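You operate a simulated robot arm through the tools that you are given. There is no shell and no other tool. Be economical: measure what you need, move in short steps, check, and stop when the job is done.

Carry out the task below with a simulated robot arm. There is one attempt and no reset: what you move stays moved.

## Task
Uncover the FORM console, clamp disc J3 on it and level it.
Fine: lid into the red CAPS bin; turn both TILT knobs till X and Y show 0; leave it clamped.
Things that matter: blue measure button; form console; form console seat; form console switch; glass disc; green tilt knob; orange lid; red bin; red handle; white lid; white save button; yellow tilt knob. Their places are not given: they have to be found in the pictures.

Only the result counts: the job must be done as asked and must still hold three seconds after the hand-in. Knocking over, shifting, dropping, spilling or breaking anything else fails it. Lids that push on must go on centred and level and be pressed home; caps that screw on are set level and turned clockwise until they are tight.

## Robot
A 7-joint arm with a two-finger parallel gripper, fixed in place. Base frame: the origin is at the foot of the arm, x ahead of it, y to its left, z up; the work surface is at about z = 910. Readings come in mm, degrees, newtons and seconds.
Its first joint turns from -166.0 to 166.0 degrees. Payload 4.4 kg.
The tool frame sits at the grasp point between the pads (the TCP): z along the fingers, y along the line on which they close. The tips reach 23 mm beyond it. Largest opening 94 mm; finger width 38, thickness 10; the body of the gripper, 54 by 96 mm, starts 39 mm behind the TCP.
Orientation is told as [roll, pitch, yaw] about the base's x, y, z axes, in that order, counted from this pose: with the fingers straight down and closing along the base's y, the tool's x points along the base's -x, its y along +y and its z along -z.

## Interface
- The arm moves only by the tool jog_arm. Its argument "moves" is a list of rows, each an object (a shift or turn left out is 0, a gripper value left out holds the last) with "delta_pos": the shift along the tool's x, y, z in mm, a list of three; "rot": the turn, a rotation vector about the tool's x, y, z in rad, a list of three. In form: [{"delta_pos": [tx, ty, tz], "rot": [ax, ay, az]}, ...]. A call has 1 to 20 rows; each row shifts and turns the commanded pose from where the row before left it, along the tool's axes as they then stand. "grip" is the opening, from 0 (shut) to 1 (fully open), set as the call begins (left out, the last holds). Each row takes 0.2 s and may step no farther than 50 mm and 8.6 degrees from the row before; otherwise, or with a gripper value out of range, the whole call is refused. A pose out of reach is approached as far as the arm can. The call stops where the force on the tool passes 90 N (or 10 N more than at its start, if that is more) or the arm is blocked; 0.2 s more then pass. The fingers move at their own pace (about 72 mm/s each) and stop on an object; they squeeze with about 37 N. The grip force told is the motor's: it shows also when the fingers shut on nothing. Time passes only in rows, and 0.2 s behind the last, so rows that do not move let the fingers close. The reply holds the time, the measured pose of the TCP, the force on the tool along the base axes, the opening and the grip force, in the units named above and with some noise, with the torque about the TCP (base axes, N m) and any sound that the robot's microphone picked up.
- Cameras (640 x 400 px; columns grow to the right, rows downward): "scene" is fixed at [392.8, -646.2, 1703.8]; the picture's right is [0.87, -0.49, 0.00], its down [-0.29, -0.51, -0.81] and it looks along [0.40, 0.71, -0.58] (base axes); focal length 317 px, centre (320, 200). "wrist" rides on the gripper at [86, 16, -74] in the tool frame; the picture's right is [-0.18, 0.98, 0.00], its down [-0.58, -0.11, -0.81] and it looks along [-0.79, -0.15, 0.59] (tool axes); focal length 243 px, centre (320, 200).
- get_image(camera): a new picture of that camera. The clock stands still meanwhile.
- probe_pixels(camera, pixels): for up to 12 pixels [column, row] of the newest picture of that camera ("zoom" is the newest enlarged one), the place [x, y, z] in the base frame of the surface seen there, good to about 2 mm, but the place of the scene camera against the robot may be out by one fixed shift of up to 18 mm in any direction. The clock stands still meanwhile.
- inspect(camera, box): a new picture of the part [left, top, right, bottom] of that camera's present view, enlarged. The clock stands still meanwhile.
- job_done(): hands the job in; it is judged then, once.

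Work in short steps. Measure before you move; look again where a grasp or a placing could have gone wrong, and mend it. You have 80 turns and 34 pictures in all, those below and enlarged ones among them. Open the gripper and draw the arm clear of the work before you hand the job in, unless the task says otherwise; then end with one line.

The tools are called after "Request:" as name(argument=value, ...) on one line, values as JSON. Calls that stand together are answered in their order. jog_arm: Moves the arm, as the interface text tells. Its arguments: {"type":"object","properties":{"moves":{"type":"array","items":{"type":"object","properties":{"delta_pos":{"type":"array","items":{"type":"number"}},"rot":{"type":"array","items":{"type":"number"}}}}},"grip":{"type":"number"}},"required":["moves"]} The other tools are called the same way: get_image (camera) takes a picture; probe_pixels (camera, pixels) gives the place of the surface under pixels of a picture; inspect (camera, box) takes an enlarged picture of a part of a camera's view; job_done () hands the job in.

At the start:

```text
time_s: 0.0
tool_pos: [712.4, 395.7, 1257.0]
tool_rot: [0.0, 0.0, 0.0]
force: [-0.3, 0.0, -0.5]
wrist_torque: [-0.02, -0.03, 0.0]
finger_gap: 94.1
grip_force: 0.1
```

scene: 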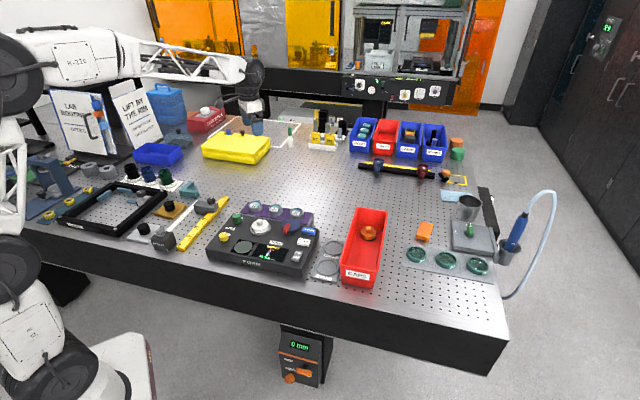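
wrist: 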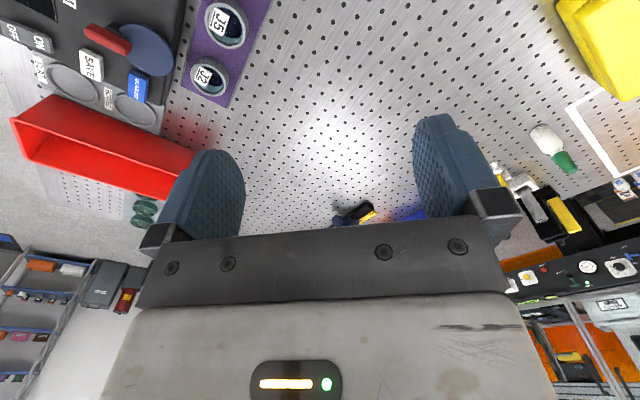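

The scene shows the FORM console around (265,245). I'll enlarge it and the area around it.

Request:
inspect(camera="scene", box=[200, 190, 340, 290])

Request:
inspect(camera="scene", box=[310, 190, 510, 300])

```text
4.00 times, centred on (270, 240) of scene
```

zoom: 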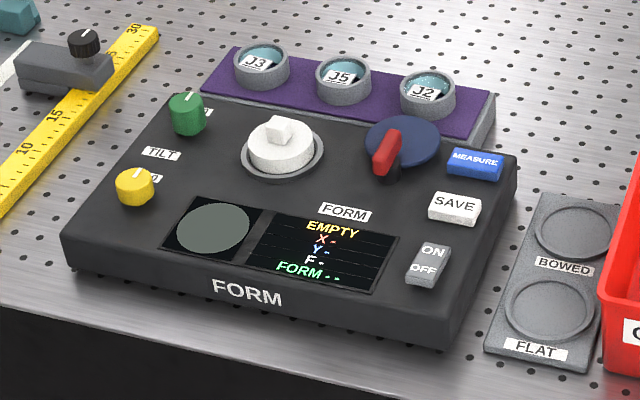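

```text
3.20 times, centred on (410, 245) of scene
```

zoom: 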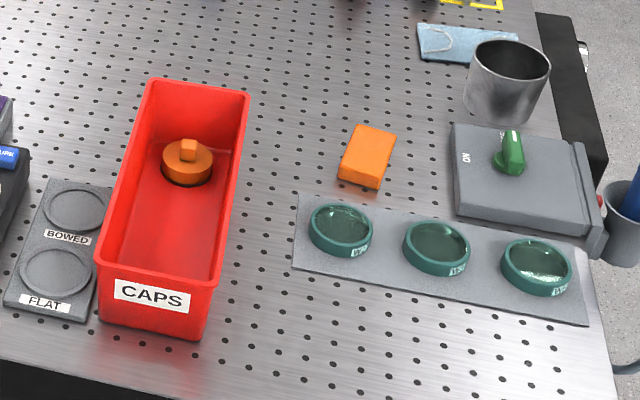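

The white lid sits on the seat, J3 is at the far-left of the purple rack, and the clamp handle is red. I'll probe rough places.

Request:
probe_pixels(camera="scene", pixels=[[259.5, 221.5], [267, 229], [255.5, 205], [275.8, 209], [286.5, 225], [295, 224], [237, 214], [223.5, 233], [308, 230], [303, 242], [248, 232], [368, 228]])

Request:
probe_pixels(camera="wrist", pixels=[[230, 22], [210, 76], [150, 45], [105, 40], [92, 62], [138, 85], [40, 40], [100, 140], [190, 50]])

```text
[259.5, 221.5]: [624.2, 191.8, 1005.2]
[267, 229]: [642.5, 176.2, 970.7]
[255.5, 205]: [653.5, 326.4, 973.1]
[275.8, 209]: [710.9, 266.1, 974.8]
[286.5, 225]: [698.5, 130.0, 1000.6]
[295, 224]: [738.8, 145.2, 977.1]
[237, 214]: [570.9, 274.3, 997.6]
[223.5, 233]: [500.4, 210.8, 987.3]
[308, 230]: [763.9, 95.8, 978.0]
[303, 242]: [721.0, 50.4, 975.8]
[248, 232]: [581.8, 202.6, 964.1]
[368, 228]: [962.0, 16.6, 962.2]
```

```text
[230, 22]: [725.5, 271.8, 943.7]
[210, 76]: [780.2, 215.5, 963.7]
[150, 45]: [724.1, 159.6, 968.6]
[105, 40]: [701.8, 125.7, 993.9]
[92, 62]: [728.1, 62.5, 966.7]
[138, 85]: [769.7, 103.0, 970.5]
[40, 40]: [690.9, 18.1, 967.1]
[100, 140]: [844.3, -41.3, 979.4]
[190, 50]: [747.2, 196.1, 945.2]
```

Wrist and scene probes agree within about 8 mm, and the console is turned about -45° in the base frame. I'll move above the white lid with yaw +45 and stay high for a wrist look.

Request:
jog_arm(grip=1, moves=[{"delta_pos": [14, -33, 20]}, {"delta_pos": [14, -33, 20]}, {"delta_pos": [14, -33, 20]}, {"delta_pos": [14, -33, 20]}, {"delta_pos": [13, -33, 20]}, {"delta_pos": [13, -33, 20]}, {"rot": [0, 0, -0.1309]}, {"rot": [0, 0, -0.1309]}, {"rot": [0, 0, -0.1309]}, {"rot": [0, 0, -0.1309]}, {"rot": [0, 0, -0.1309]}, {"rot": [0, 0, -0.1309]}, {}])

Request:
get_image(camera="wrist")

```text
time_s: 2.8
tool_pos: [630.9, 197.9, 1137.2]
tool_rot: [0.0, -0.1, 45.2]
force: [-0.2, -0.7, -0.9]
wrist_torque: [0.02, -0.02, 0.01]
finger_gap: 93.9
grip_force: 0.0
```

```text
29 pictures are left
```

wrist: 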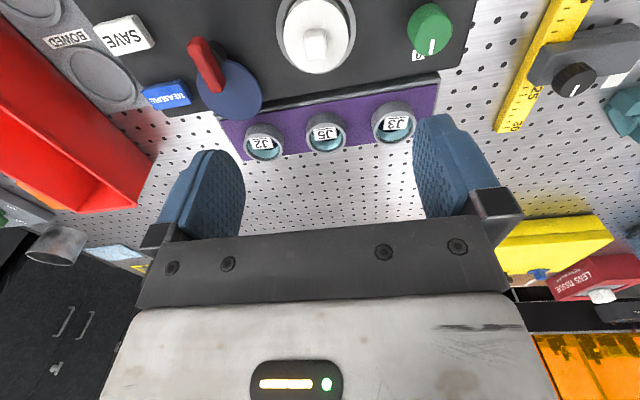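

The lid is at (316,40). I'll zoom in there.

Request:
inspect(camera="wrist", box=[190, 0, 450, 162])

Request:
probe_pixels(camera="wrist", pixels=[[316, 34], [300, 62], [340, 50], [290, 45], [209, 64], [230, 90], [429, 28], [393, 122], [325, 130], [262, 140], [270, 70], [167, 95]])

```text
2.46 times, centred on (320, 81) of wrist
```

zoom: 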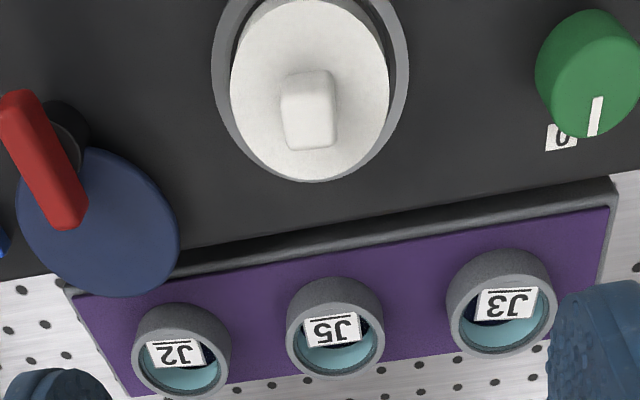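

```text
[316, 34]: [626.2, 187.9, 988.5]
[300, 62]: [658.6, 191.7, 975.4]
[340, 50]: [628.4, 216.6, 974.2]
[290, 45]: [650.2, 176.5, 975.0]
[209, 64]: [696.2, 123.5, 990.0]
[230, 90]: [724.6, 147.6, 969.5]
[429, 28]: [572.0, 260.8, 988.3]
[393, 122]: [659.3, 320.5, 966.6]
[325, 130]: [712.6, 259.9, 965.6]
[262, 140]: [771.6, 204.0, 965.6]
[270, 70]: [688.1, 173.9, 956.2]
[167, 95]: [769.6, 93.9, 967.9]
```

Request:
probe_pixels(camera="zoom", pixels=[[308, 82], [288, 110], [334, 110], [310, 143], [236, 90], [384, 90], [312, 172], [216, 50], [404, 50], [300, 10], [285, 82], [326, 76]])

Request:
probe_pixels(camera="zoom", pixels=[[70, 215], [15, 100], [68, 125], [30, 220], [170, 240], [110, 290], [100, 155], [500, 265], [455, 310], [550, 290], [505, 350], [505, 325]])

```text
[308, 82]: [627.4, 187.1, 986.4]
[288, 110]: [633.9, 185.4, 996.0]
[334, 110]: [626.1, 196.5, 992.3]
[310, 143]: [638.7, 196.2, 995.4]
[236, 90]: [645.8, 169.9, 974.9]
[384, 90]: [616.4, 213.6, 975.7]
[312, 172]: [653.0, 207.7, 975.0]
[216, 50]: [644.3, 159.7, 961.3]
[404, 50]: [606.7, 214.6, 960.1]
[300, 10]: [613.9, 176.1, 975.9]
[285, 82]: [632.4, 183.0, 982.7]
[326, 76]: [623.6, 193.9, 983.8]
```

```text
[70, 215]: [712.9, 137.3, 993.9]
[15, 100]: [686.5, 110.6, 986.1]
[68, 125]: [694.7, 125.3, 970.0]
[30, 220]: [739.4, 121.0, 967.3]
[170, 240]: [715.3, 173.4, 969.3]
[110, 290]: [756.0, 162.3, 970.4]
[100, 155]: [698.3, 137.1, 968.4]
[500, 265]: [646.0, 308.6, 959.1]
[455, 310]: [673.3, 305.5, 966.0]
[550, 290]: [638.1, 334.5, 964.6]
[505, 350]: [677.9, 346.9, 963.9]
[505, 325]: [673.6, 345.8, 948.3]
```

The lid centre is about (632.5,192). Its knob is about 14 mm wide with its top at z≈996. I'll descend and grip the knob.

Request:
jog_arm(grip=0.6, moves=[{"delta_pos": [3, -5.3, 40]}, {"delta_pos": [0, 0, 45]}, {"delta_pos": [0, 0, 31]}, {"delta_pos": [0, 0, 20]}, {}])

Request:
inspect(camera="wrist", box=[160, 60, 480, 260])

```text
time_s: 4.0
tool_pos: [631.9, 191.1, 1000.2]
tool_rot: [-0.1, 0.0, 45.2]
force: [1.1, 0.2, -0.1]
wrist_torque: [0.03, 0.0, 0.0]
finger_gap: 56.4
grip_force: 0.1
```

```text
2.00 times, centred on (320, 160) of wrist
```

zoom: 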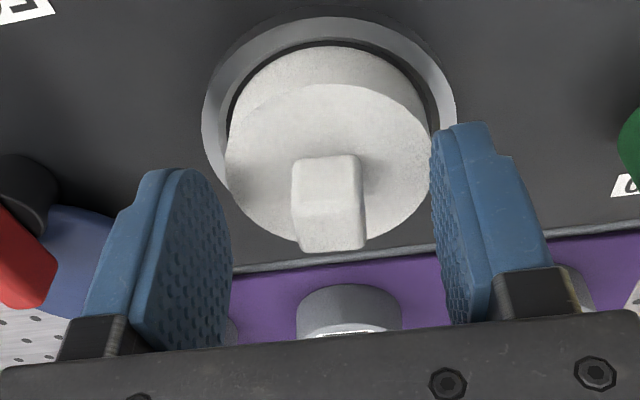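

The knob is centred between the fingers, so I close on it and lift gently.

Request:
jog_arm(grip=0, moves=[{}, {}, {}, {}])

Request:
jog_arm(moves=[{"delta_pos": [0, 0, -5]}, {"delta_pos": [0, 0, -10]}, {"delta_pos": [0, 0, -25]}, {"delta_pos": [0, 0, -40]}, {"delta_pos": [0, 0, -40]}, {}])

Request:
get_image(camera="wrist")

```text
time_s: 5.0
tool_pos: [633.4, 191.3, 1000.5]
tool_rot: [0.0, 0.0, 45.1]
force: [-8.1, 6.7, 1.1]
wrist_torque: [0.29, 0.33, -0.07]
finger_gap: 16.6
grip_force: 37.3
```

```text
time_s: 6.4
tool_pos: [633.6, 192.2, 1120.2]
tool_rot: [0.0, 0.1, 45.1]
force: [0.6, -0.2, -0.6]
wrist_torque: [-0.01, 0.02, 0.01]
finger_gap: 16.3
grip_force: 37.6
```

```text
26 pictures are left
```

wrist: 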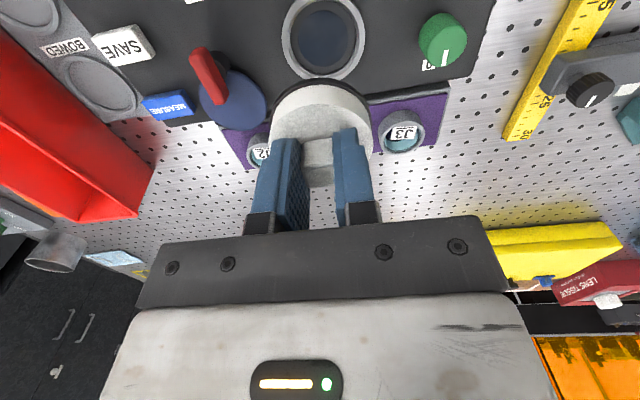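

The lid is held and the seat is uncovered. Next I measure the bin.

Request:
probe_pixels(camera="scene", pixels=[[357.5, 208], [386.5, 212.5], [376, 270.5], [341, 265], [368.5, 229.5], [366, 252], [362, 258], [372, 240]])

Request:
probe_pixels(camera="wrist", pixels=[[151, 161], [136, 216], [5, 60], [78, 219], [345, 45], [320, 40], [300, 50]])

```text
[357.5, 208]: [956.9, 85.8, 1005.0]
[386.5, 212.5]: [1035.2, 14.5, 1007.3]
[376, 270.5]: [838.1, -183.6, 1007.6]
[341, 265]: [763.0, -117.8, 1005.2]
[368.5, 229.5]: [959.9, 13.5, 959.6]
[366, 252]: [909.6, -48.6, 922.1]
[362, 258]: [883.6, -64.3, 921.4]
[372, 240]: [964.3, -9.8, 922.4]
```

```text
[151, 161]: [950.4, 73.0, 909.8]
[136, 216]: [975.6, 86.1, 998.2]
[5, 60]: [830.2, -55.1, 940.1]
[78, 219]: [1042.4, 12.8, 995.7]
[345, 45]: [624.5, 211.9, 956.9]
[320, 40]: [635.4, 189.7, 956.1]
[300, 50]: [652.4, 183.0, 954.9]
```

The bin's long axis is about 46° and its floor is z≈913. I'll carry the lid above the free front half, near (876,-82).

Request:
jog_arm(moves=[{"delta_pos": [2.85, -45.6, 0]}, {"delta_pos": [2.85, -45.6, 0]}, {"delta_pos": [2.85, -45.6, 0]}, {"delta_pos": [2.85, -45.6, 0]}, {"delta_pos": [2.85, -45.6, 0]}, {"delta_pos": [2.85, -45.6, 0]}, {"delta_pos": [2.85, -45.6, 0]}, {"delta_pos": [2.85, -45.6, 0]}, {}])

Request:
get_image(camera="wrist")

```text
time_s: 8.4
tool_pos: [872.4, -81.0, 1121.9]
tool_rot: [0.0, 0.0, 45.0]
force: [0.1, 0.2, 0.5]
wrist_torque: [0.02, 0.02, 0.01]
finger_gap: 16.4
grip_force: 36.7
```

```text
25 pictures are left
```

wrist: 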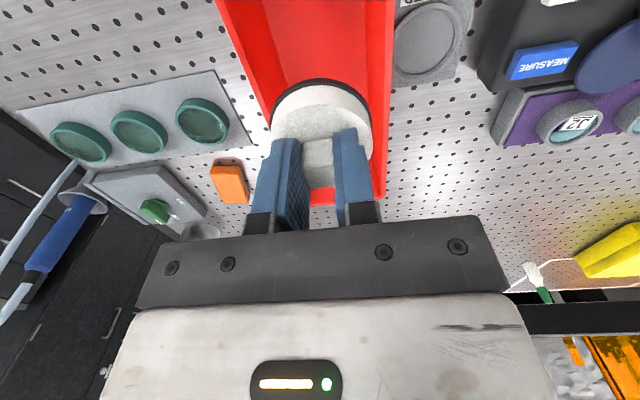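

Request:
probe_pixels(camera="wrist", pixels=[[222, 15], [393, 15], [244, 85], [391, 90], [250, 100], [380, 190], [310, 30], [240, 5], [370, 5], [320, 196]])

```text
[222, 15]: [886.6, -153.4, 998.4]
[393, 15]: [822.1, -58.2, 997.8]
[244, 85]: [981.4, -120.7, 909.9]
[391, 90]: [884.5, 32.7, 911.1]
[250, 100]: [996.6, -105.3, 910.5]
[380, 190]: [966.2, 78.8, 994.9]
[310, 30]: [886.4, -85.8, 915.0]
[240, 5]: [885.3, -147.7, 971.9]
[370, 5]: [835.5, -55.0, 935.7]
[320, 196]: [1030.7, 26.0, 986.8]
```

The bin's cross centre is about 4 mm off the TCP. I'll correct that and lower until contact near TCP z≈960.

Request:
jog_arm(moves=[{"delta_pos": [0, -4, 40]}, {"delta_pos": [0, 0, 45]}, {"delta_pos": [0, 0, 45]}, {"delta_pos": [0, 0, 20]}, {}])

Request:
get_image(camera="wrist")

```text
time_s: 9.6
tool_pos: [877.3, -85.1, 971.4]
tool_rot: [0.0, 0.0, 45.0]
force: [0.1, -0.2, -1.3]
wrist_torque: [0.01, 0.0, -0.03]
finger_gap: 16.5
grip_force: 36.8
```

```text
24 pictures are left
```

wrist: 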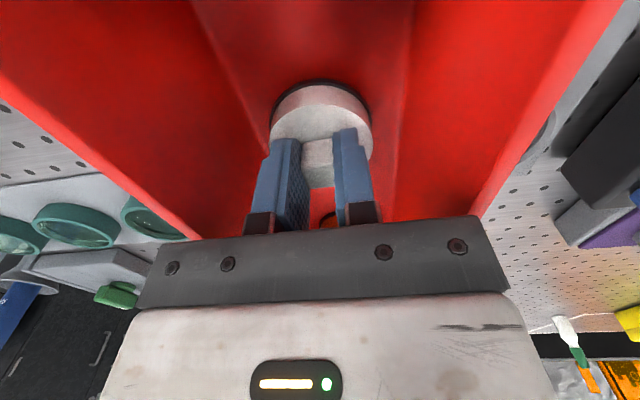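

Request:
jog_arm(moves=[{"delta_pos": [0, 0, 3]}, {"delta_pos": [0, 0, 3]}, {"delta_pos": [0, 0, 2]}, {"delta_pos": [0, 0, 2]}, {}])

Request:
inspect(camera="scene", box=[320, 190, 420, 290])

```text
time_s: 10.8
tool_pos: [876.9, -84.8, 961.4]
tool_rot: [0.0, 0.0, 44.9]
force: [-0.6, -0.3, -0.1]
wrist_torque: [-0.02, 0.02, 0.0]
finger_gap: 16.5
grip_force: 37.2
```

```text
4.00 times, centred on (370, 240) of scene
```

zoom: 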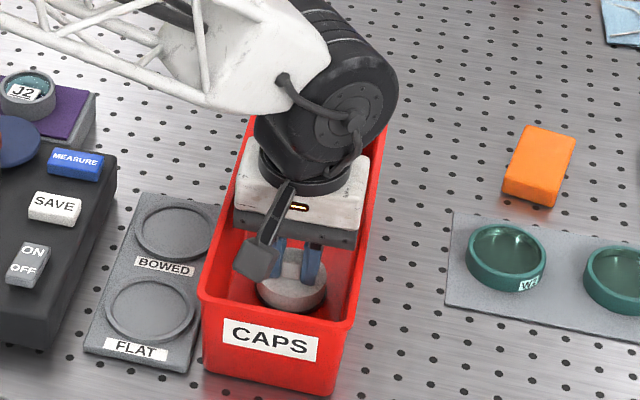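

The lid is close to the floor and the body fits within the rims. I'll lower in small steps to contact.

Request:
jog_arm(moves=[{"delta_pos": [0, 0, 1]}, {"delta_pos": [0, 0, 1]}, {"delta_pos": [0, 0, 1]}, {"delta_pos": [0, 0, 1]}, {}])

```text
time_s: 12.0
tool_pos: [877.2, -83.5, 958.9]
tool_rot: [-0.1, -0.1, 45.0]
force: [-6.5, -4.9, 27.0]
wrist_torque: [0.04, 0.04, 0.01]
finger_gap: 16.6
grip_force: 36.6
```

Contact at 27 N. I open to about 45 mm and lift out.

Request:
jog_arm(grip=0.48, moves=[{"delta_pos": [0, 0, -1]}, {}, {}, {"delta_pos": [0, 0, -10]}, {"delta_pos": [0, 0, -30]}, {"delta_pos": [0, 0, -40]}, {"delta_pos": [0, 0, -45]}, {"delta_pos": [0, 0, -35]}, {}])

Request:
get_image(camera="wrist")

```text
time_s: 14.0
tool_pos: [875.2, -85.4, 1116.8]
tool_rot: [0.0, 0.1, 45.0]
force: [0.4, 0.5, 0.2]
wrist_torque: [-0.02, -0.04, -0.01]
finger_gap: 45.0
grip_force: 0.0
```

```text
22 pictures are left
```

wrist: 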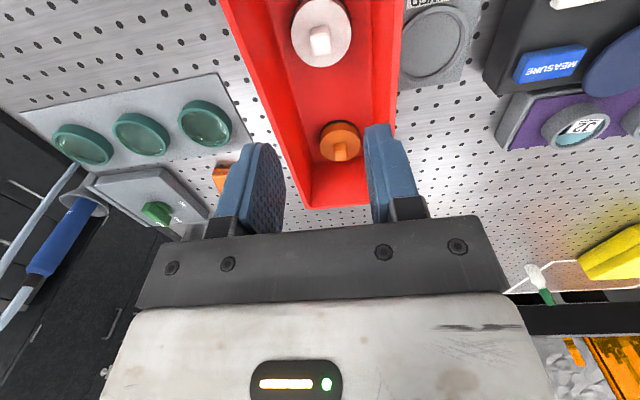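

The white lid stands level in the bin. I move above J3 near (658,326).

Request:
jog_arm(grip=1, moves=[{"delta_pos": [-13.8, 44.3, 0]}, {"delta_pos": [-13.8, 44.3, 0]}, {"delta_pos": [-13.8, 44.3, 0]}, {"delta_pos": [-13.8, 44.3, 0]}, {"delta_pos": [-13.8, 44.3, 0]}, {"delta_pos": [-13.8, 44.3, 0]}, {"delta_pos": [-13.8, 44.3, 0]}, {"delta_pos": [-13.8, 44.3, 0]}, {"delta_pos": [-13.8, 44.3, 0]}, {"delta_pos": [-13.8, 44.3, 0]}, {"delta_pos": [0, 0, 40]}, {}])

Request:
inspect(camera="wrist", box=[160, 0, 480, 200])

```text
time_s: 16.6
tool_pos: [659.5, 324.5, 1075.4]
tool_rot: [0.0, 0.0, 45.0]
force: [0.5, -0.1, -0.1]
wrist_torque: [-0.03, 0.0, 0.0]
finger_gap: 94.0
grip_force: 0.0
```

```text
2.00 times, centred on (320, 100) of wrist
```

zoom: 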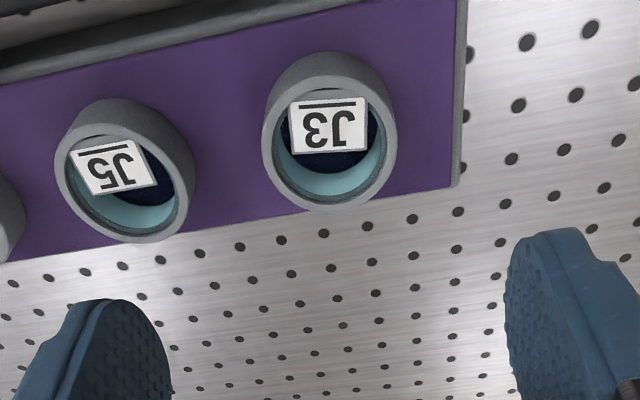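

Request:
probe_pixels(camera="zoom", pixels=[[268, 130], [391, 120], [330, 203], [327, 84], [328, 125], [292, 155], [330, 185], [327, 60], [440, 130], [380, 180], [272, 180], [230, 110]])

Request:
inspect(camera="scene", box=[230, 190, 290, 230])

```text
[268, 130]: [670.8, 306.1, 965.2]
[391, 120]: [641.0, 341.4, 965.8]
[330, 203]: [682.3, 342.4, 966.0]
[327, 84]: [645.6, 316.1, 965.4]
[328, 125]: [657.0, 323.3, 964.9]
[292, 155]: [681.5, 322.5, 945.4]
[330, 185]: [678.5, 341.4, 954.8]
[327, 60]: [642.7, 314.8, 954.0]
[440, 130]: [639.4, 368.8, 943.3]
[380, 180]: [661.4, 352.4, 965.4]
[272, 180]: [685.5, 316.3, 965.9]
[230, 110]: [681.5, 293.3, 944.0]
```

```text
10.00 times, centred on (260, 210) of scene
```

zoom: 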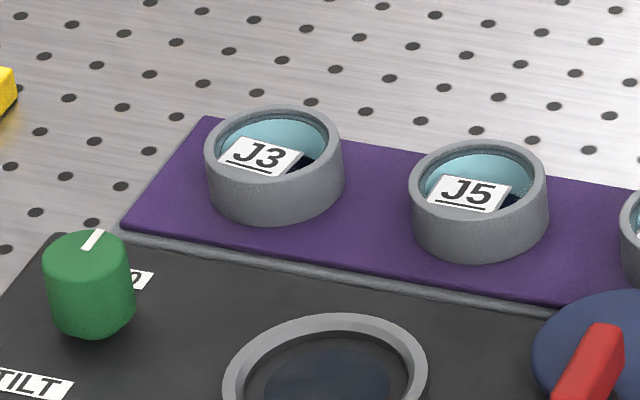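

J3's cell rim is centred at about (663.5,329.5), r≈24, top z 965.5, on a board at 944. I descend around it with the opening at 70 mm.

Request:
jog_arm(grip=0.75, moves=[{"delta_pos": [-6.4, 0.7, 30]}, {"delta_pos": [0, 0, 40]}, {"delta_pos": [0, 0, 20]}, {"delta_pos": [0, 0, 13]}, {}])

Request:
inspect(camera="wrist", box=[160, 60, 480, 260])

```text
time_s: 17.8
tool_pos: [666.7, 329.8, 974.4]
tool_rot: [0.0, 0.0, 45.0]
force: [0.0, 0.1, -0.2]
wrist_torque: [0.0, 0.0, 0.03]
finger_gap: 70.2
grip_force: 0.1
```

```text
2.00 times, centred on (320, 160) of wrist
```

zoom: 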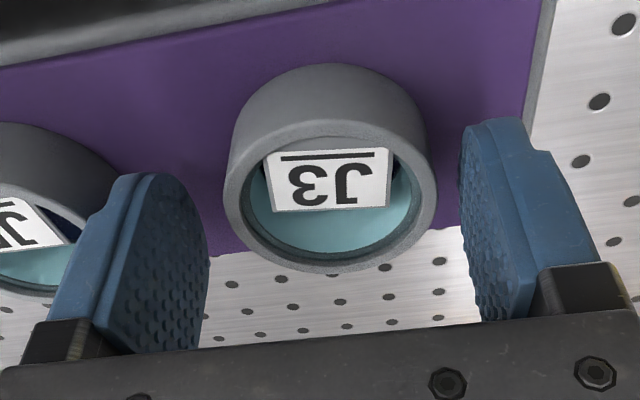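

Request:
probe_pixels(camera="zoom", pixels=[[230, 190], [431, 190], [330, 267], [330, 128], [260, 243], [400, 245], [335, 240], [340, 85]])

```text
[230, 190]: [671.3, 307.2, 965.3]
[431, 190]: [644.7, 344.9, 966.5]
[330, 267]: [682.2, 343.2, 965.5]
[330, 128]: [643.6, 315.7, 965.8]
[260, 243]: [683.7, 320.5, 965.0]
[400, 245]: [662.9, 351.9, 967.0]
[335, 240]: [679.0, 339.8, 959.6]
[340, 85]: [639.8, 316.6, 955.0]
```

The cell centre is about (663,329.5), so I nudge, go down 3 mm more and close.

Request:
jog_arm(grip=0.75, moves=[{"delta_pos": [2.8, 2.4, 3]}, {}])

Request:
jog_arm(grip=0, moves=[{}, {}, {}, {}])

Request:
jog_arm(moves=[{"delta_pos": [0, 0, -2]}, {"delta_pos": [0, 0, -6]}, {"delta_pos": [0, 0, -12]}, {}])

Request:
inspect(camera="wrist", box=[160, 60, 480, 260])

```text
time_s: 18.4
tool_pos: [662.3, 330.7, 971.9]
tool_rot: [-0.1, 0.0, 45.0]
force: [-0.1, 0.2, 0.5]
wrist_torque: [0.01, -0.04, -0.02]
finger_gap: 70.3
grip_force: 0.0
```

```text
time_s: 19.4
tool_pos: [662.2, 329.5, 971.1]
tool_rot: [0.0, 0.0, 45.0]
force: [-1.2, 0.2, -0.3]
wrist_torque: [0.01, -0.05, 0.0]
finger_gap: 50.2
grip_force: 36.6
```

```text
time_s: 20.4
tool_pos: [661.5, 331.4, 992.2]
tool_rot: [0.0, 0.1, 45.1]
force: [-0.3, -0.4, -1.5]
wrist_torque: [0.02, -0.01, -0.02]
finger_gap: 50.2
grip_force: 36.9
```

```text
2.00 times, centred on (320, 160) of wrist
```

zoom: 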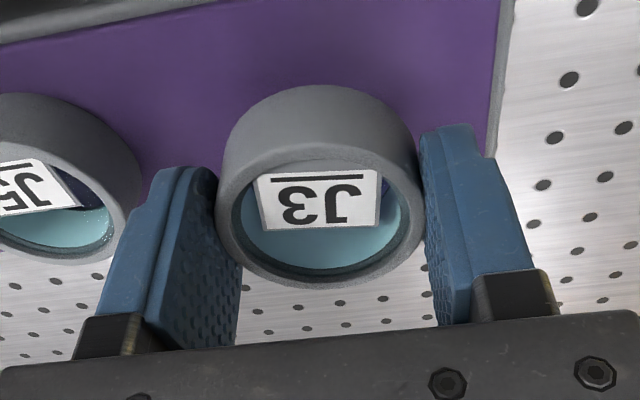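

J3 is in hand. I raise it and move above the seat, then look at the seat closely.

Request:
jog_arm(moves=[{"delta_pos": [0, 0, -45]}, {"delta_pos": [0, 0, -45]}, {"delta_pos": [0, 0, -28]}, {"delta_pos": [39.7, -26, 0]}, {"delta_pos": [39.7, -26, 0]}, {"delta_pos": [39.7, -26.1, 0]}, {}])

Request:
inspect(camera="wrist", box=[160, 0, 400, 150])

```text
time_s: 22.0
tool_pos: [633.5, 190.8, 1108.0]
tool_rot: [0.0, 0.0, 45.1]
force: [0.1, -0.4, 0.2]
wrist_torque: [-0.01, -0.01, -0.01]
finger_gap: 50.3
grip_force: 37.2
```

```text
2.67 times, centred on (280, 75) of wrist
```

zoom: 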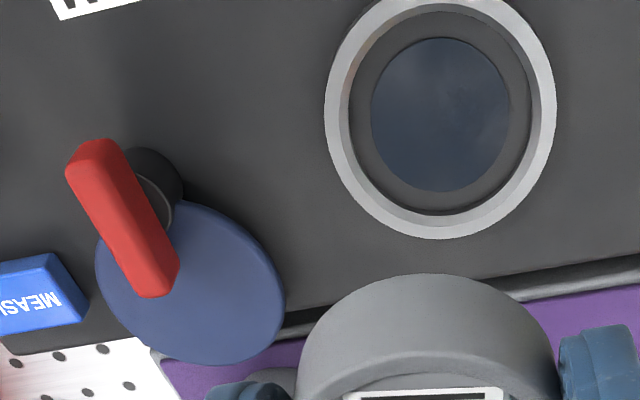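

Request:
probe_pixels(camera="zoom", pixels=[[337, 115], [543, 100], [445, 227], [365, 195], [515, 195], [370, 25], [510, 20], [440, 115], [360, 115], [440, 203], [520, 110], [250, 60]])

Request:
probe_pixels(camera="zoom", pixels=[[155, 290], [90, 145], [115, 215], [160, 215], [160, 170], [180, 185], [190, 300], [280, 300], [190, 360], [105, 250], [200, 205], [35, 285]])

```text
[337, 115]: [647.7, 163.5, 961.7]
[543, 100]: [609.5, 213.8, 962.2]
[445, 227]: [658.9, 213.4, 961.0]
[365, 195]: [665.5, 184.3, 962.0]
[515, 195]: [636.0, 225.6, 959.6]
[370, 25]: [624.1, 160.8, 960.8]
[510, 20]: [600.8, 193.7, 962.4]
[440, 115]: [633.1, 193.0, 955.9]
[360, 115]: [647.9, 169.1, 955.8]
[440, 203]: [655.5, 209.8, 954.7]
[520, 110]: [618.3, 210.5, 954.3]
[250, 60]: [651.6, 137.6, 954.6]
```

```text
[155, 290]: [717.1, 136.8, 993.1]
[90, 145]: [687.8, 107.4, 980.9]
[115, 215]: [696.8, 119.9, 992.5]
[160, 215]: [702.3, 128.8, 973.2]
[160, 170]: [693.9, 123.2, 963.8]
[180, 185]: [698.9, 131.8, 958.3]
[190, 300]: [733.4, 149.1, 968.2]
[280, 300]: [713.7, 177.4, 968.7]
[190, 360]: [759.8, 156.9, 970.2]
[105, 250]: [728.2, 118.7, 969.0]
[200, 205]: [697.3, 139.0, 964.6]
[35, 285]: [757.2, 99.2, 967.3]
```

The seat centre is (633.4,192.7), rim top 962, floor about 956. My fingertips sit only 4 mm above the disc's bottom and would hit the rim, so I return J3 to its rack spot and regrip about 6 mm higher.

Request:
jog_arm(moves=[{"delta_pos": [-39.5, 25.9, 0]}, {"delta_pos": [-39.5, 25.9, 0]}, {"delta_pos": [-39.4, 26, 0]}, {"delta_pos": [0, 0, 45]}, {"delta_pos": [0, 0, 45]}, {"delta_pos": [0, 0, 30]}, {"delta_pos": [0, 0, 12]}, {}])

```text
time_s: 23.8
tool_pos: [661.1, 330.5, 978.4]
tool_rot: [0.1, 0.0, 45.0]
force: [-0.3, 1.2, -1.2]
wrist_torque: [0.0, -0.01, 0.02]
finger_gap: 50.1
grip_force: 37.6
```

Request:
jog_arm(moves=[{"delta_pos": [0, 0, 2]}, {"delta_pos": [0, 0, 2]}, {"delta_pos": [0, 0, 1]}, {"delta_pos": [0, 0, 1]}, {}])

```text
time_s: 25.0
tool_pos: [659.5, 329.8, 972.6]
tool_rot: [0.1, -0.1, 45.0]
force: [0.5, -0.2, -1.2]
wrist_torque: [0.06, 0.02, 0.02]
finger_gap: 50.2
grip_force: 37.3
```

Request:
jog_arm(moves=[{"delta_pos": [0, 0, 1]}, {"delta_pos": [0, 0, 0.7]}, {}])

```text
time_s: 25.8
tool_pos: [661.6, 329.9, 971.4]
tool_rot: [0.1, -0.1, 45.2]
force: [-15.3, 0.2, 23.1]
wrist_torque: [0.0, 0.45, 0.11]
finger_gap: 50.2
grip_force: 37.5
```

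Contact is at z≈971. I release, rise 7 mm, regrip and lift.

Request:
jog_arm(grip=0.7, moves=[{}, {}, {"delta_pos": [0, 0, -4]}, {"delta_pos": [0, 0, -3]}, {}])

Request:
jog_arm(grip=0, moves=[{}, {}, {}, {}])

Request:
jog_arm(moves=[{"delta_pos": [0, 0, -3]}, {"delta_pos": [0, 0, -6]}, {"delta_pos": [0, 0, -12]}, {}])

Request:
inspect(camera="wrist", box=[160, 60, 480, 260])

```text
time_s: 27.0
tool_pos: [662.2, 329.1, 977.0]
tool_rot: [0.1, 0.0, 45.0]
force: [-0.1, -0.6, 0.2]
wrist_torque: [-0.03, -0.02, 0.04]
finger_gap: 65.9
grip_force: 0.0
```

```text
time_s: 28.0
tool_pos: [662.3, 330.6, 976.5]
tool_rot: [0.0, 0.0, 45.0]
force: [0.5, 1.1, 0.9]
wrist_torque: [0.02, -0.01, 0.0]
finger_gap: 50.1
grip_force: 36.8
```

```text
time_s: 29.0
tool_pos: [661.5, 329.5, 998.4]
tool_rot: [0.0, 0.0, 45.0]
force: [0.4, 0.0, -1.7]
wrist_torque: [0.0, 0.0, 0.01]
finger_gap: 50.1
grip_force: 36.6
```

```text
2.00 times, centred on (320, 160) of wrist
```

zoom: 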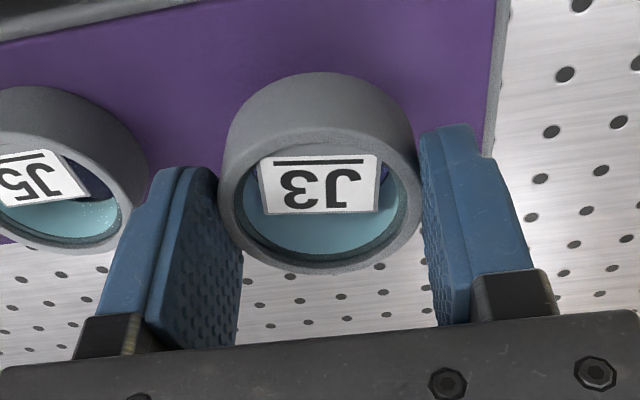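

Request:
probe_pixels(camera="zoom", pixels=[[322, 270], [322, 137], [224, 190], [419, 190], [255, 245], [390, 243]])

Request:
jog_arm(moves=[{"delta_pos": [0, 0, -45]}, {"delta_pos": [39, -25.9, -10]}, {"delta_pos": [39, -25.9, 0]}, {"delta_pos": [39, -25.9, 0]}, {}, {}])

```text
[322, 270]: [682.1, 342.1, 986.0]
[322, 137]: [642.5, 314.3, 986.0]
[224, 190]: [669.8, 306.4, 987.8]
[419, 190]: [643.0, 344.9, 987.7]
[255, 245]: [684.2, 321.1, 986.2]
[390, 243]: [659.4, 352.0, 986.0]
```

```text
time_s: 30.4
tool_pos: [634.2, 189.6, 1053.3]
tool_rot: [0.1, 0.0, 45.1]
force: [-0.4, -0.1, -0.9]
wrist_torque: [0.01, -0.02, -0.01]
finger_gap: 50.2
grip_force: 37.2
```

Request:
jog_arm(moves=[{"delta_pos": [0, 0, 20]}, {}, {}])

Request:
jog_arm(moves=[{"delta_pos": [0, 0, 20]}, {}, {}])

Request:
get_image(camera="wrist")

```text
time_s: 31.2
tool_pos: [634.4, 191.5, 1033.8]
tool_rot: [0.0, 0.0, 45.1]
force: [0.0, 0.3, -1.2]
wrist_torque: [0.01, -0.03, -0.01]
finger_gap: 50.0
grip_force: 37.1
```

```text
time_s: 32.0
tool_pos: [633.5, 189.7, 1012.6]
tool_rot: [0.0, 0.0, 45.1]
force: [-0.2, 0.3, -1.7]
wrist_torque: [-0.03, -0.02, -0.01]
finger_gap: 50.2
grip_force: 36.8
```

```text
15 pictures are left
```

wrist: 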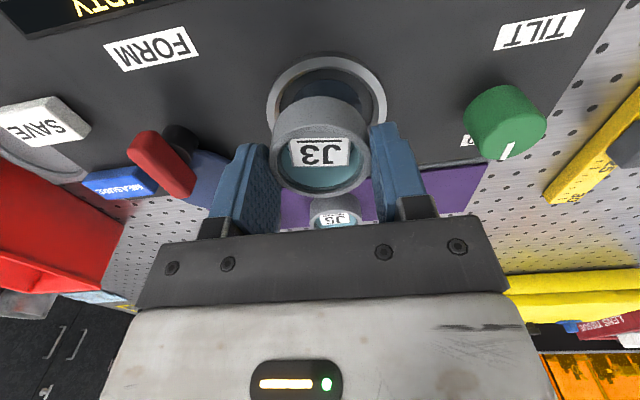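

Request:
probe_pixels(camera="wrist", pixels=[[322, 191], [322, 128], [275, 153], [368, 153], [291, 181], [353, 181], [272, 105], [381, 105], [325, 61], [295, 70], [357, 70]])

```text
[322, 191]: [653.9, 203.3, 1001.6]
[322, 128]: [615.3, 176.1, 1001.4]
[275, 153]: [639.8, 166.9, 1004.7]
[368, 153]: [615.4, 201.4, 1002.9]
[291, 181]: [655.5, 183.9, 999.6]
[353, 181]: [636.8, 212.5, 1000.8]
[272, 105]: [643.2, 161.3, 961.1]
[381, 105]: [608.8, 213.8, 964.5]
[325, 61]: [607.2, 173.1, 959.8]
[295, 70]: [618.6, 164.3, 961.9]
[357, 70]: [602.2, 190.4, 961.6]
```

The disc centre reads (634.7,189.7) against the seat at (633.3,192.7). I correct by (-1.4,+3) and lower to near the floor.

Request:
jog_arm(moves=[{"delta_pos": [-1.1, 3.1, 0]}, {"delta_pos": [0, 0, 10]}, {"delta_pos": [0, 0, 8]}, {"delta_pos": [0, 0, 2]}, {"delta_pos": [0, 0, 1]}, {}])

```text
time_s: 33.4
tool_pos: [632.1, 193.9, 991.8]
tool_rot: [-0.1, 0.0, 45.1]
force: [-0.6, 0.1, -0.8]
wrist_torque: [-0.03, 0.02, 0.01]
finger_gap: 50.2
grip_force: 36.9
```

Request:
jog_arm(moves=[{"delta_pos": [0, 0, 1]}, {"delta_pos": [0, 0, 1]}, {"delta_pos": [0, 0, 1]}, {}])

```text
time_s: 34.4
tool_pos: [631.7, 194.5, 987.7]
tool_rot: [-0.1, 0.0, 45.0]
force: [-0.3, 0.0, -0.9]
wrist_torque: [-0.01, 0.02, 0.01]
finger_gap: 50.2
grip_force: 37.1
```

Request:
jog_arm(moves=[{"delta_pos": [0, 0, 1]}, {"delta_pos": [0, 0, 1]}, {}])

```text
time_s: 35.2
tool_pos: [633.7, 196.3, 989.2]
tool_rot: [-0.1, -0.1, 45.0]
force: [-6.4, 2.4, 24.6]
wrist_torque: [0.08, 0.29, 0.05]
finger_gap: 50.1
grip_force: 37.2
```

Contact at z≈989, as expected for the floor. I release and rise to look.

Request:
jog_arm(grip=0.7, moves=[{"delta_pos": [0, 0, -1]}, {}, {}, {"delta_pos": [0, 0, -15]}, {"delta_pos": [0, 0, -40]}, {"delta_pos": [0, 0, -45]}, {"delta_pos": [30, 0, -20]}, {}, {}])

Request:
get_image(camera="wrist")

```text
time_s: 37.2
tool_pos: [611.5, 173.9, 1109.2]
tool_rot: [0.0, 0.0, 45.1]
force: [-0.1, -0.5, -0.2]
wrist_torque: [0.0, 0.0, -0.01]
finger_gap: 66.0
grip_force: 0.1
```

```text
14 pictures are left
```

wrist: 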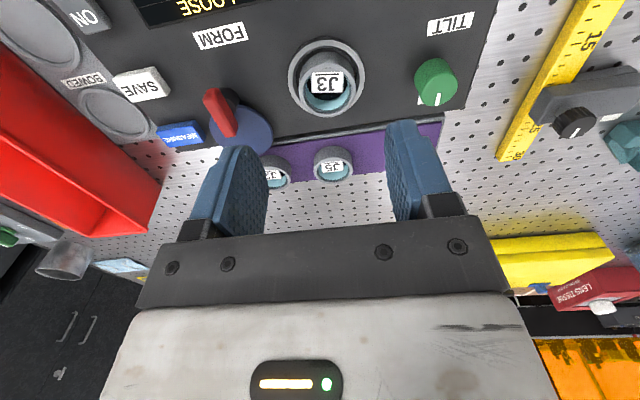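

The screen now shows "LOOSE", so J3 is recognised. Next is the clamp handle, whose pivot is near (696,125). I move above it for a close look.

Request:
jog_arm(grip=0.5, moves=[{"delta_pos": [-9, -32, 10]}, {"delta_pos": [-9, -32, 20]}, {"delta_pos": [-8, -31, 25]}, {"delta_pos": [0, 0, 19]}, {}, {}])

Request:
inspect(camera="wrist", box=[160, 40, 480, 240])

```text
time_s: 38.6
tool_pos: [696.0, 124.9, 1033.6]
tool_rot: [0.0, -0.1, 45.0]
force: [0.2, 0.5, -0.5]
wrist_torque: [0.05, 0.03, -0.01]
finger_gap: 47.4
grip_force: 0.0
```

```text
2.00 times, centred on (320, 140) of wrist
```

zoom: 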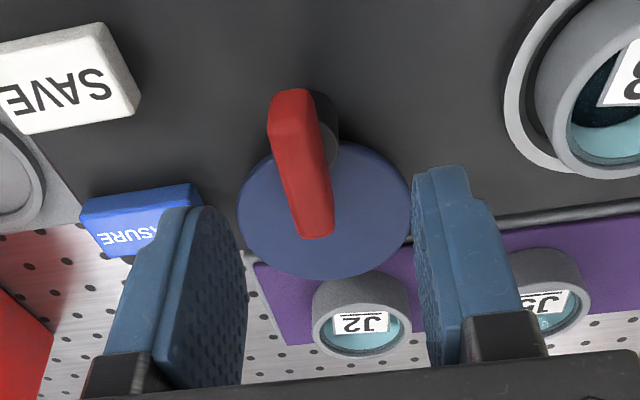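

Request:
probe_pixels(camera="zoom", pixels=[[285, 135], [305, 150], [310, 225], [280, 170], [325, 190], [290, 235], [332, 230], [325, 110], [330, 150], [320, 270], [243, 210], [407, 200]])

Request:
probe_pixels(camera="zoom", pixels=[[290, 93], [280, 110], [300, 110], [290, 125], [318, 95], [335, 130], [360, 150], [600, 150], [540, 90], [515, 90]])

```text
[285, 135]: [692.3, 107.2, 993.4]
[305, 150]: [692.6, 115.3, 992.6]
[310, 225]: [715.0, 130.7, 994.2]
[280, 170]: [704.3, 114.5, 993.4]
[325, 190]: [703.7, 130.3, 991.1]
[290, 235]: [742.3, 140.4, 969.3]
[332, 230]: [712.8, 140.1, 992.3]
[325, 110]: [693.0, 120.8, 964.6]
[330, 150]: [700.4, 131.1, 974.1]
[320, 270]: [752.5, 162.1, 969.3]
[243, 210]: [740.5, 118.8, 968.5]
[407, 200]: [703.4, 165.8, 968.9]
```

```text
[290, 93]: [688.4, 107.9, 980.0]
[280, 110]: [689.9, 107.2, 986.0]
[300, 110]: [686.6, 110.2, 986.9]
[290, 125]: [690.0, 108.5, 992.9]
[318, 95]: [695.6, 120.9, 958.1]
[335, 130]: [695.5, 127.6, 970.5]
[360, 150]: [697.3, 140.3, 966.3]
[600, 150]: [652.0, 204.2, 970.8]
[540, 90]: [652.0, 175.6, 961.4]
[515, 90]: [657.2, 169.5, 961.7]
```

The bar handle is centred on its pivot at about (702.7,122.8), with its top at z 993 and its length along 45°. I lower over it and grip.

Request:
jog_arm(moves=[{"delta_pos": [-3.2, -6.2, 10]}, {"delta_pos": [0, 0, 15]}, {"delta_pos": [0, 0, 7]}, {}])

Request:
jog_arm(grip=0, moves=[{}, {}, {}, {}])

Request:
jog_arm(moves=[{"rot": [0, 0, -0.08]}, {"rot": [0, 0, -0.08]}, {}])

```text
time_s: 39.6
tool_pos: [702.2, 122.9, 1004.2]
tool_rot: [0.0, 0.0, 45.1]
force: [-0.5, -0.7, 0.1]
wrist_torque: [0.0, 0.0, 0.0]
finger_gap: 46.9
grip_force: 0.1
```

```text
time_s: 40.6
tool_pos: [701.4, 122.3, 1002.8]
tool_rot: [0.0, -0.1, 45.0]
force: [0.4, 0.2, -0.5]
wrist_torque: [0.07, -0.1, 0.0]
finger_gap: 12.9
grip_force: 45.2
```

```text
time_s: 41.4
tool_pos: [703.3, 123.0, 1004.2]
tool_rot: [-0.1, 0.0, 54.2]
force: [6.4, -14.8, 10.9]
wrist_torque: [-1.33, 0.68, -0.02]
finger_gap: 12.9
grip_force: 45.0
```

It turns without torque. I continue to about +45° and look.

Request:
jog_arm(moves=[{"rot": [0, 0, -0.12]}, {"rot": [0, 0, -0.12]}, {"rot": [0, 0, -0.12]}, {"rot": [0, 0, -0.12]}, {"rot": [0, 0, -0.12]}, {}])

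Request:
get_image(camera="wrist")

```text
time_s: 42.8
tool_pos: [702.8, 122.9, 1002.2]
tool_rot: [-0.1, 0.0, 88.8]
force: [14.9, -27.6, 33.1]
wrist_torque: [-0.49, -0.23, -0.04]
finger_gap: 13.0
grip_force: 45.1
```

```text
12 pictures are left
```

wrist: 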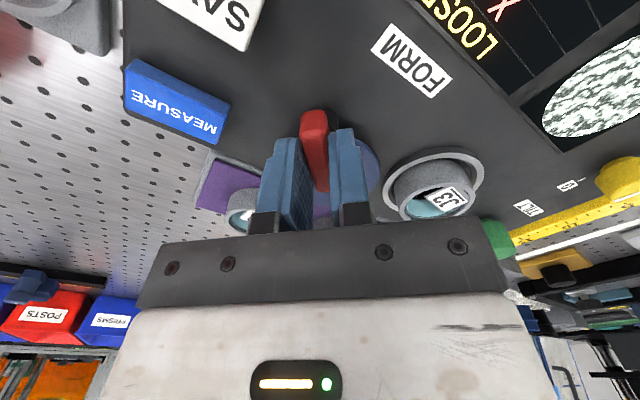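

The paddle follows the handle. I release and regrip to relieve the side load, then keep turning.

Request:
jog_arm(grip=0.2, moves=[{}, {}, {}])

Request:
jog_arm(grip=0, moves=[{}, {}, {}])

Request:
jog_arm(moves=[{"rot": [0, 0, -0.12]}, {"rot": [0, 0, -0.12]}, {"rot": [0, 0, -0.12]}, {}])

```text
time_s: 43.6
tool_pos: [703.7, 123.3, 1001.8]
tool_rot: [0.0, 0.1, 88.7]
force: [-0.7, -0.1, -0.5]
wrist_torque: [-0.02, 0.03, 0.01]
finger_gap: 18.7
grip_force: 0.1
```

```text
time_s: 44.4
tool_pos: [703.6, 124.8, 1001.0]
tool_rot: [0.0, 0.0, 88.5]
force: [28.1, 2.1, -13.4]
wrist_torque: [0.37, -0.47, -0.01]
finger_gap: 12.6
grip_force: 44.9
```

```text
time_s: 45.4
tool_pos: [703.9, 122.5, 1002.1]
tool_rot: [0.0, 0.0, 109.3]
force: [35.1, 5.2, -14.3]
wrist_torque: [0.19, -0.49, -0.02]
finger_gap: 12.9
grip_force: 44.7
```

A 35 N side force in +x shows the pivot is about 1 mm further in +x. I shift for that and continue towards +90° in total.

Request:
jog_arm(moves=[{"delta_pos": [0.4, -1.1, 0]}, {"rot": [0, 0, -0.12]}, {"rot": [0, 0, -0.12]}, {"rot": [0, 0, -0.12]}, {}])

Request:
inspect(camera="scene", box=[200, 190, 340, 278])

```text
time_s: 46.6
tool_pos: [703.4, 122.6, 1001.2]
tool_rot: [0.1, 0.0, 130.0]
force: [-16.2, 12.8, -2.4]
wrist_torque: [-0.08, -0.09, 0.03]
finger_gap: 12.6
grip_force: 45.3
```

```text
4.55 times, centred on (270, 234) of scene
```

zoom: 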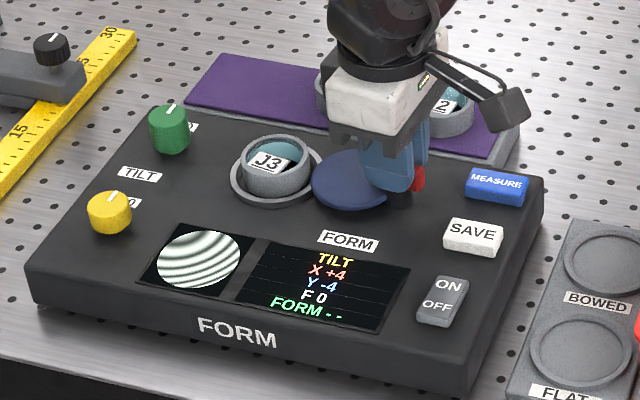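

Clamped: the screen shows TILT X+4 Y-4. I turn the last ~5° toward the stop so it's fully home.

Request:
jog_arm(moves=[{"rot": [0, 0, -0.06]}, {"rot": [0, 0, -0.04]}, {}])

```text
time_s: 47.4
tool_pos: [704.4, 123.4, 1000.9]
tool_rot: [0.1, 0.0, 135.7]
force: [-11.9, 5.6, -13.2]
wrist_torque: [0.31, 0.29, -1.12]
finger_gap: 12.9
grip_force: 44.7
```

The stop is reached (1.1 N·m). I release, rise, turn back to yaw 45 and go above the green knob.

Request:
jog_arm(grip=0.3, moves=[{}, {}, {"delta_pos": [0, 0, -10]}, {"delta_pos": [0, 0, -40]}, {"delta_pos": [0, 0, -40]}, {"rot": [0, 0, 0.1439]}, {"rot": [0, 0, 0.1439]}, {"rot": [0, 0, 0.1439]}, {"rot": [0, 0, 0.1439]}, {"rot": [0, 0, 0.1439]}, {"rot": [0, 0, 0.1439]}, {"rot": [0, 0, 0.1439]}, {"rot": [0, 0, 0.1439]}, {"rot": [0, 0, 0.1439]}, {"rot": [0, 0, 0.1439]}, {"rot": [0, 0, 0.1439]}, {}])

Request:
jog_arm(grip=0.6, moves=[{"delta_pos": [-2.2, 38.7, 0]}, {"delta_pos": [-2.2, 38.7, 0]}, {"delta_pos": [-2.2, 38.7, 0]}, {"delta_pos": [-2.2, 38.7, 0]}, {"delta_pos": [-2.2, 38.7, 0]}, {"delta_pos": [0, 0, 20]}, {}])

Request:
get_image(camera="wrist")

```text
time_s: 51.0
tool_pos: [704.0, 123.7, 1091.2]
tool_rot: [0.0, 0.0, 44.9]
force: [0.5, 0.0, 0.2]
wrist_torque: [-0.01, 0.02, 0.01]
finger_gap: 28.4
grip_force: 0.0
```

```text
time_s: 52.6
tool_pos: [573.4, 267.3, 1073.5]
tool_rot: [-0.1, 0.0, 45.1]
force: [-0.6, 0.0, 0.3]
wrist_torque: [-0.03, -0.01, 0.04]
finger_gap: 56.5
grip_force: 0.0
```

```text
10 pictures are left
```

wrist: 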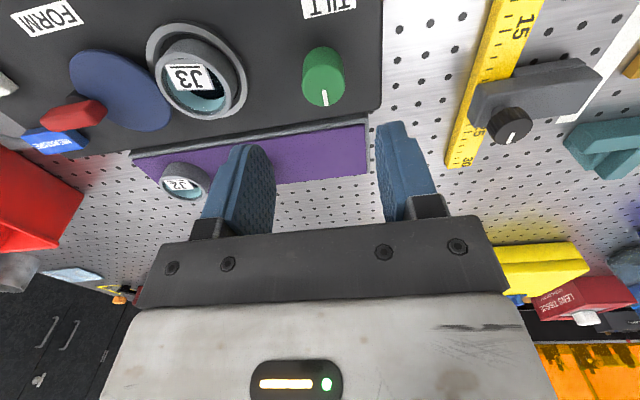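

Request:
probe_pixels(camera="wrist", pixels=[[323, 104], [323, 88], [304, 85], [342, 82], [323, 80], [310, 99], [337, 97], [323, 60], [304, 70], [342, 68]])

Request:
inspect(camera="scene", box=[200, 190, 340, 278])

```text
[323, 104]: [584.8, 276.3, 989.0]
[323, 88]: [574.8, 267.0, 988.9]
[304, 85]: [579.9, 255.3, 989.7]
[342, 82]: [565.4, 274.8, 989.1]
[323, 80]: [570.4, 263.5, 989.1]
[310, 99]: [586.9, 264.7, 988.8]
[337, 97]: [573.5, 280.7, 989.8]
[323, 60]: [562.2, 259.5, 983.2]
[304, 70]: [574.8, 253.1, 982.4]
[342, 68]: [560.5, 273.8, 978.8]
```

```text
4.55 times, centred on (270, 234) of scene
```

zoom: 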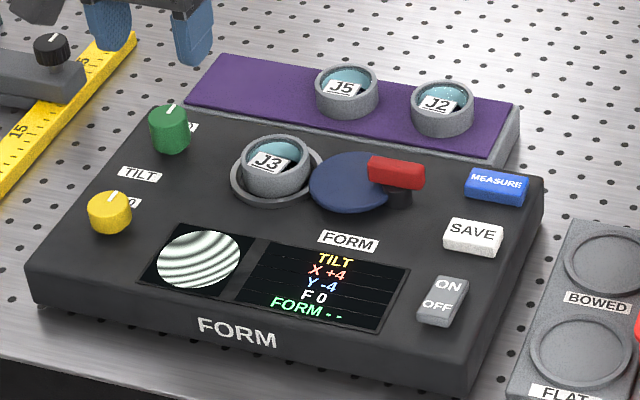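

It's still clamped at X+4, Y-4. The green knob is centred at (574.7,267.7) with its top at z 989, so I descend and grip it.

Request:
jog_arm(moves=[{"delta_pos": [-1.2, -0.6, 30]}, {"delta_pos": [0, 0, 35]}, {"delta_pos": [0, 0, 20]}, {}])

Request:
jog_arm(grip=0, moves=[{}, {}, {}])

Request:
jog_arm(moves=[{"rot": [0, 0, 0.1]}, {"rot": [0, 0, 0.1]}, {"rot": [0, 0, 0.1]}, {}])

Request:
inspect(camera="scene", box=[200, 190, 340, 278])

```text
time_s: 53.6
tool_pos: [576.2, 267.4, 987.2]
tool_rot: [0.0, 0.0, 45.0]
force: [0.0, -0.1, -0.4]
wrist_torque: [0.02, 0.0, 0.0]
finger_gap: 56.3
grip_force: 0.1
```

```text
time_s: 54.4
tool_pos: [575.8, 269.2, 987.9]
tool_rot: [0.1, 0.0, 45.0]
force: [-52.6, 52.2, 8.4]
wrist_torque: [1.05, 1.38, -0.18]
finger_gap: 34.3
grip_force: 37.3
```

```text
time_s: 55.4
tool_pos: [577.3, 269.0, 987.0]
tool_rot: [0.0, -0.1, 27.8]
force: [-28.6, 68.7, 10.2]
wrist_torque: [1.69, 0.58, -0.27]
finger_gap: 31.7
grip_force: 37.6
```

```text
4.55 times, centred on (270, 234) of scene
```

zoom: 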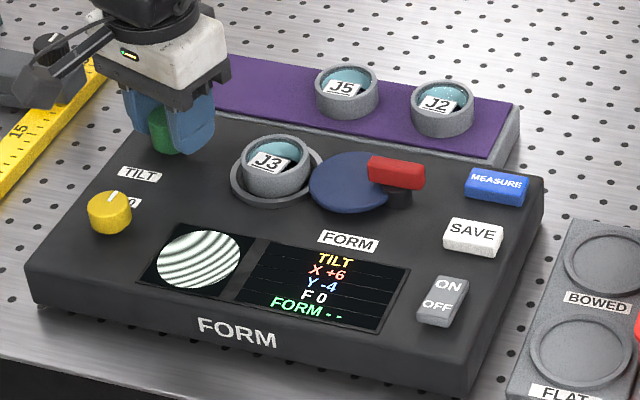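

Green drives X: turning clockwise took it from +4 to +6, so I need counter-clockwise. The large side force shows I'm off-centre along tool y, so I open, shift +4 mm and regrip.

Request:
jog_arm(grip=0.5, moves=[{}, {}, {"delta_pos": [0, 4, 0]}, {}])

Request:
jog_arm(grip=0, moves=[{}, {}, {}])

```text
time_s: 56.4
tool_pos: [575.0, 270.9, 986.5]
tool_rot: [0.0, -0.1, 27.8]
force: [-0.1, -0.2, 0.5]
wrist_torque: [-0.05, -0.01, 0.02]
finger_gap: 46.9
grip_force: 0.1
```

```text
time_s: 57.2
tool_pos: [574.8, 270.7, 987.4]
tool_rot: [0.1, 0.0, 27.7]
force: [25.2, -54.8, 0.4]
wrist_torque: [-1.11, -0.58, 0.16]
finger_gap: 29.5
grip_force: 45.2
```

Overshot slightly (-60 N), so I go back about 1.8 mm.

Request:
jog_arm(grip=0.5, moves=[{}, {}, {"delta_pos": [0, -1.8, 0]}, {}])

Request:
jog_arm(grip=0, moves=[{}, {}, {}])

```text
time_s: 58.2
tool_pos: [575.6, 269.6, 987.2]
tool_rot: [0.0, 0.0, 27.9]
force: [0.1, 0.6, 0.2]
wrist_torque: [0.0, 0.0, 0.01]
finger_gap: 47.1
grip_force: 0.1
```

```text
time_s: 59.0
tool_pos: [575.8, 269.8, 985.5]
tool_rot: [0.0, 0.1, 27.9]
force: [-8.6, 16.9, 0.3]
wrist_torque: [0.37, 0.22, -0.07]
finger_gap: 29.6
grip_force: 45.3
```

Centred now with gap 29.6. I turn counter-clockwise about 34° and read the screen.

Request:
jog_arm(moves=[{"rot": [0, 0, -0.1]}, {"rot": [0, 0, -0.1]}, {"rot": [0, 0, -0.1]}, {"rot": [0, 0, -0.1]}, {"rot": [0, 0, -0.1]}, {"rot": [0, 0, -0.1]}, {}])

Request:
inspect(camera="scene", box=[200, 190, 340, 278])

```text
time_s: 60.7
tool_pos: [573.0, 270.3, 987.0]
tool_rot: [0.1, 0.2, 62.4]
force: [-21.9, 10.8, 9.9]
wrist_torque: [0.11, 0.7, -0.04]
finger_gap: 29.5
grip_force: 44.7
stopped in row 7: the force on the tool passed its limit at 92 N (the readings are from after the stop); the commanded pose is now the measured one
```

```text
4.55 times, centred on (270, 234) of scene
```

zoom: 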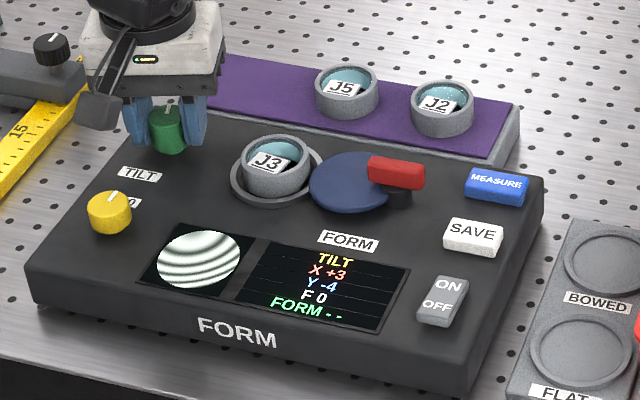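

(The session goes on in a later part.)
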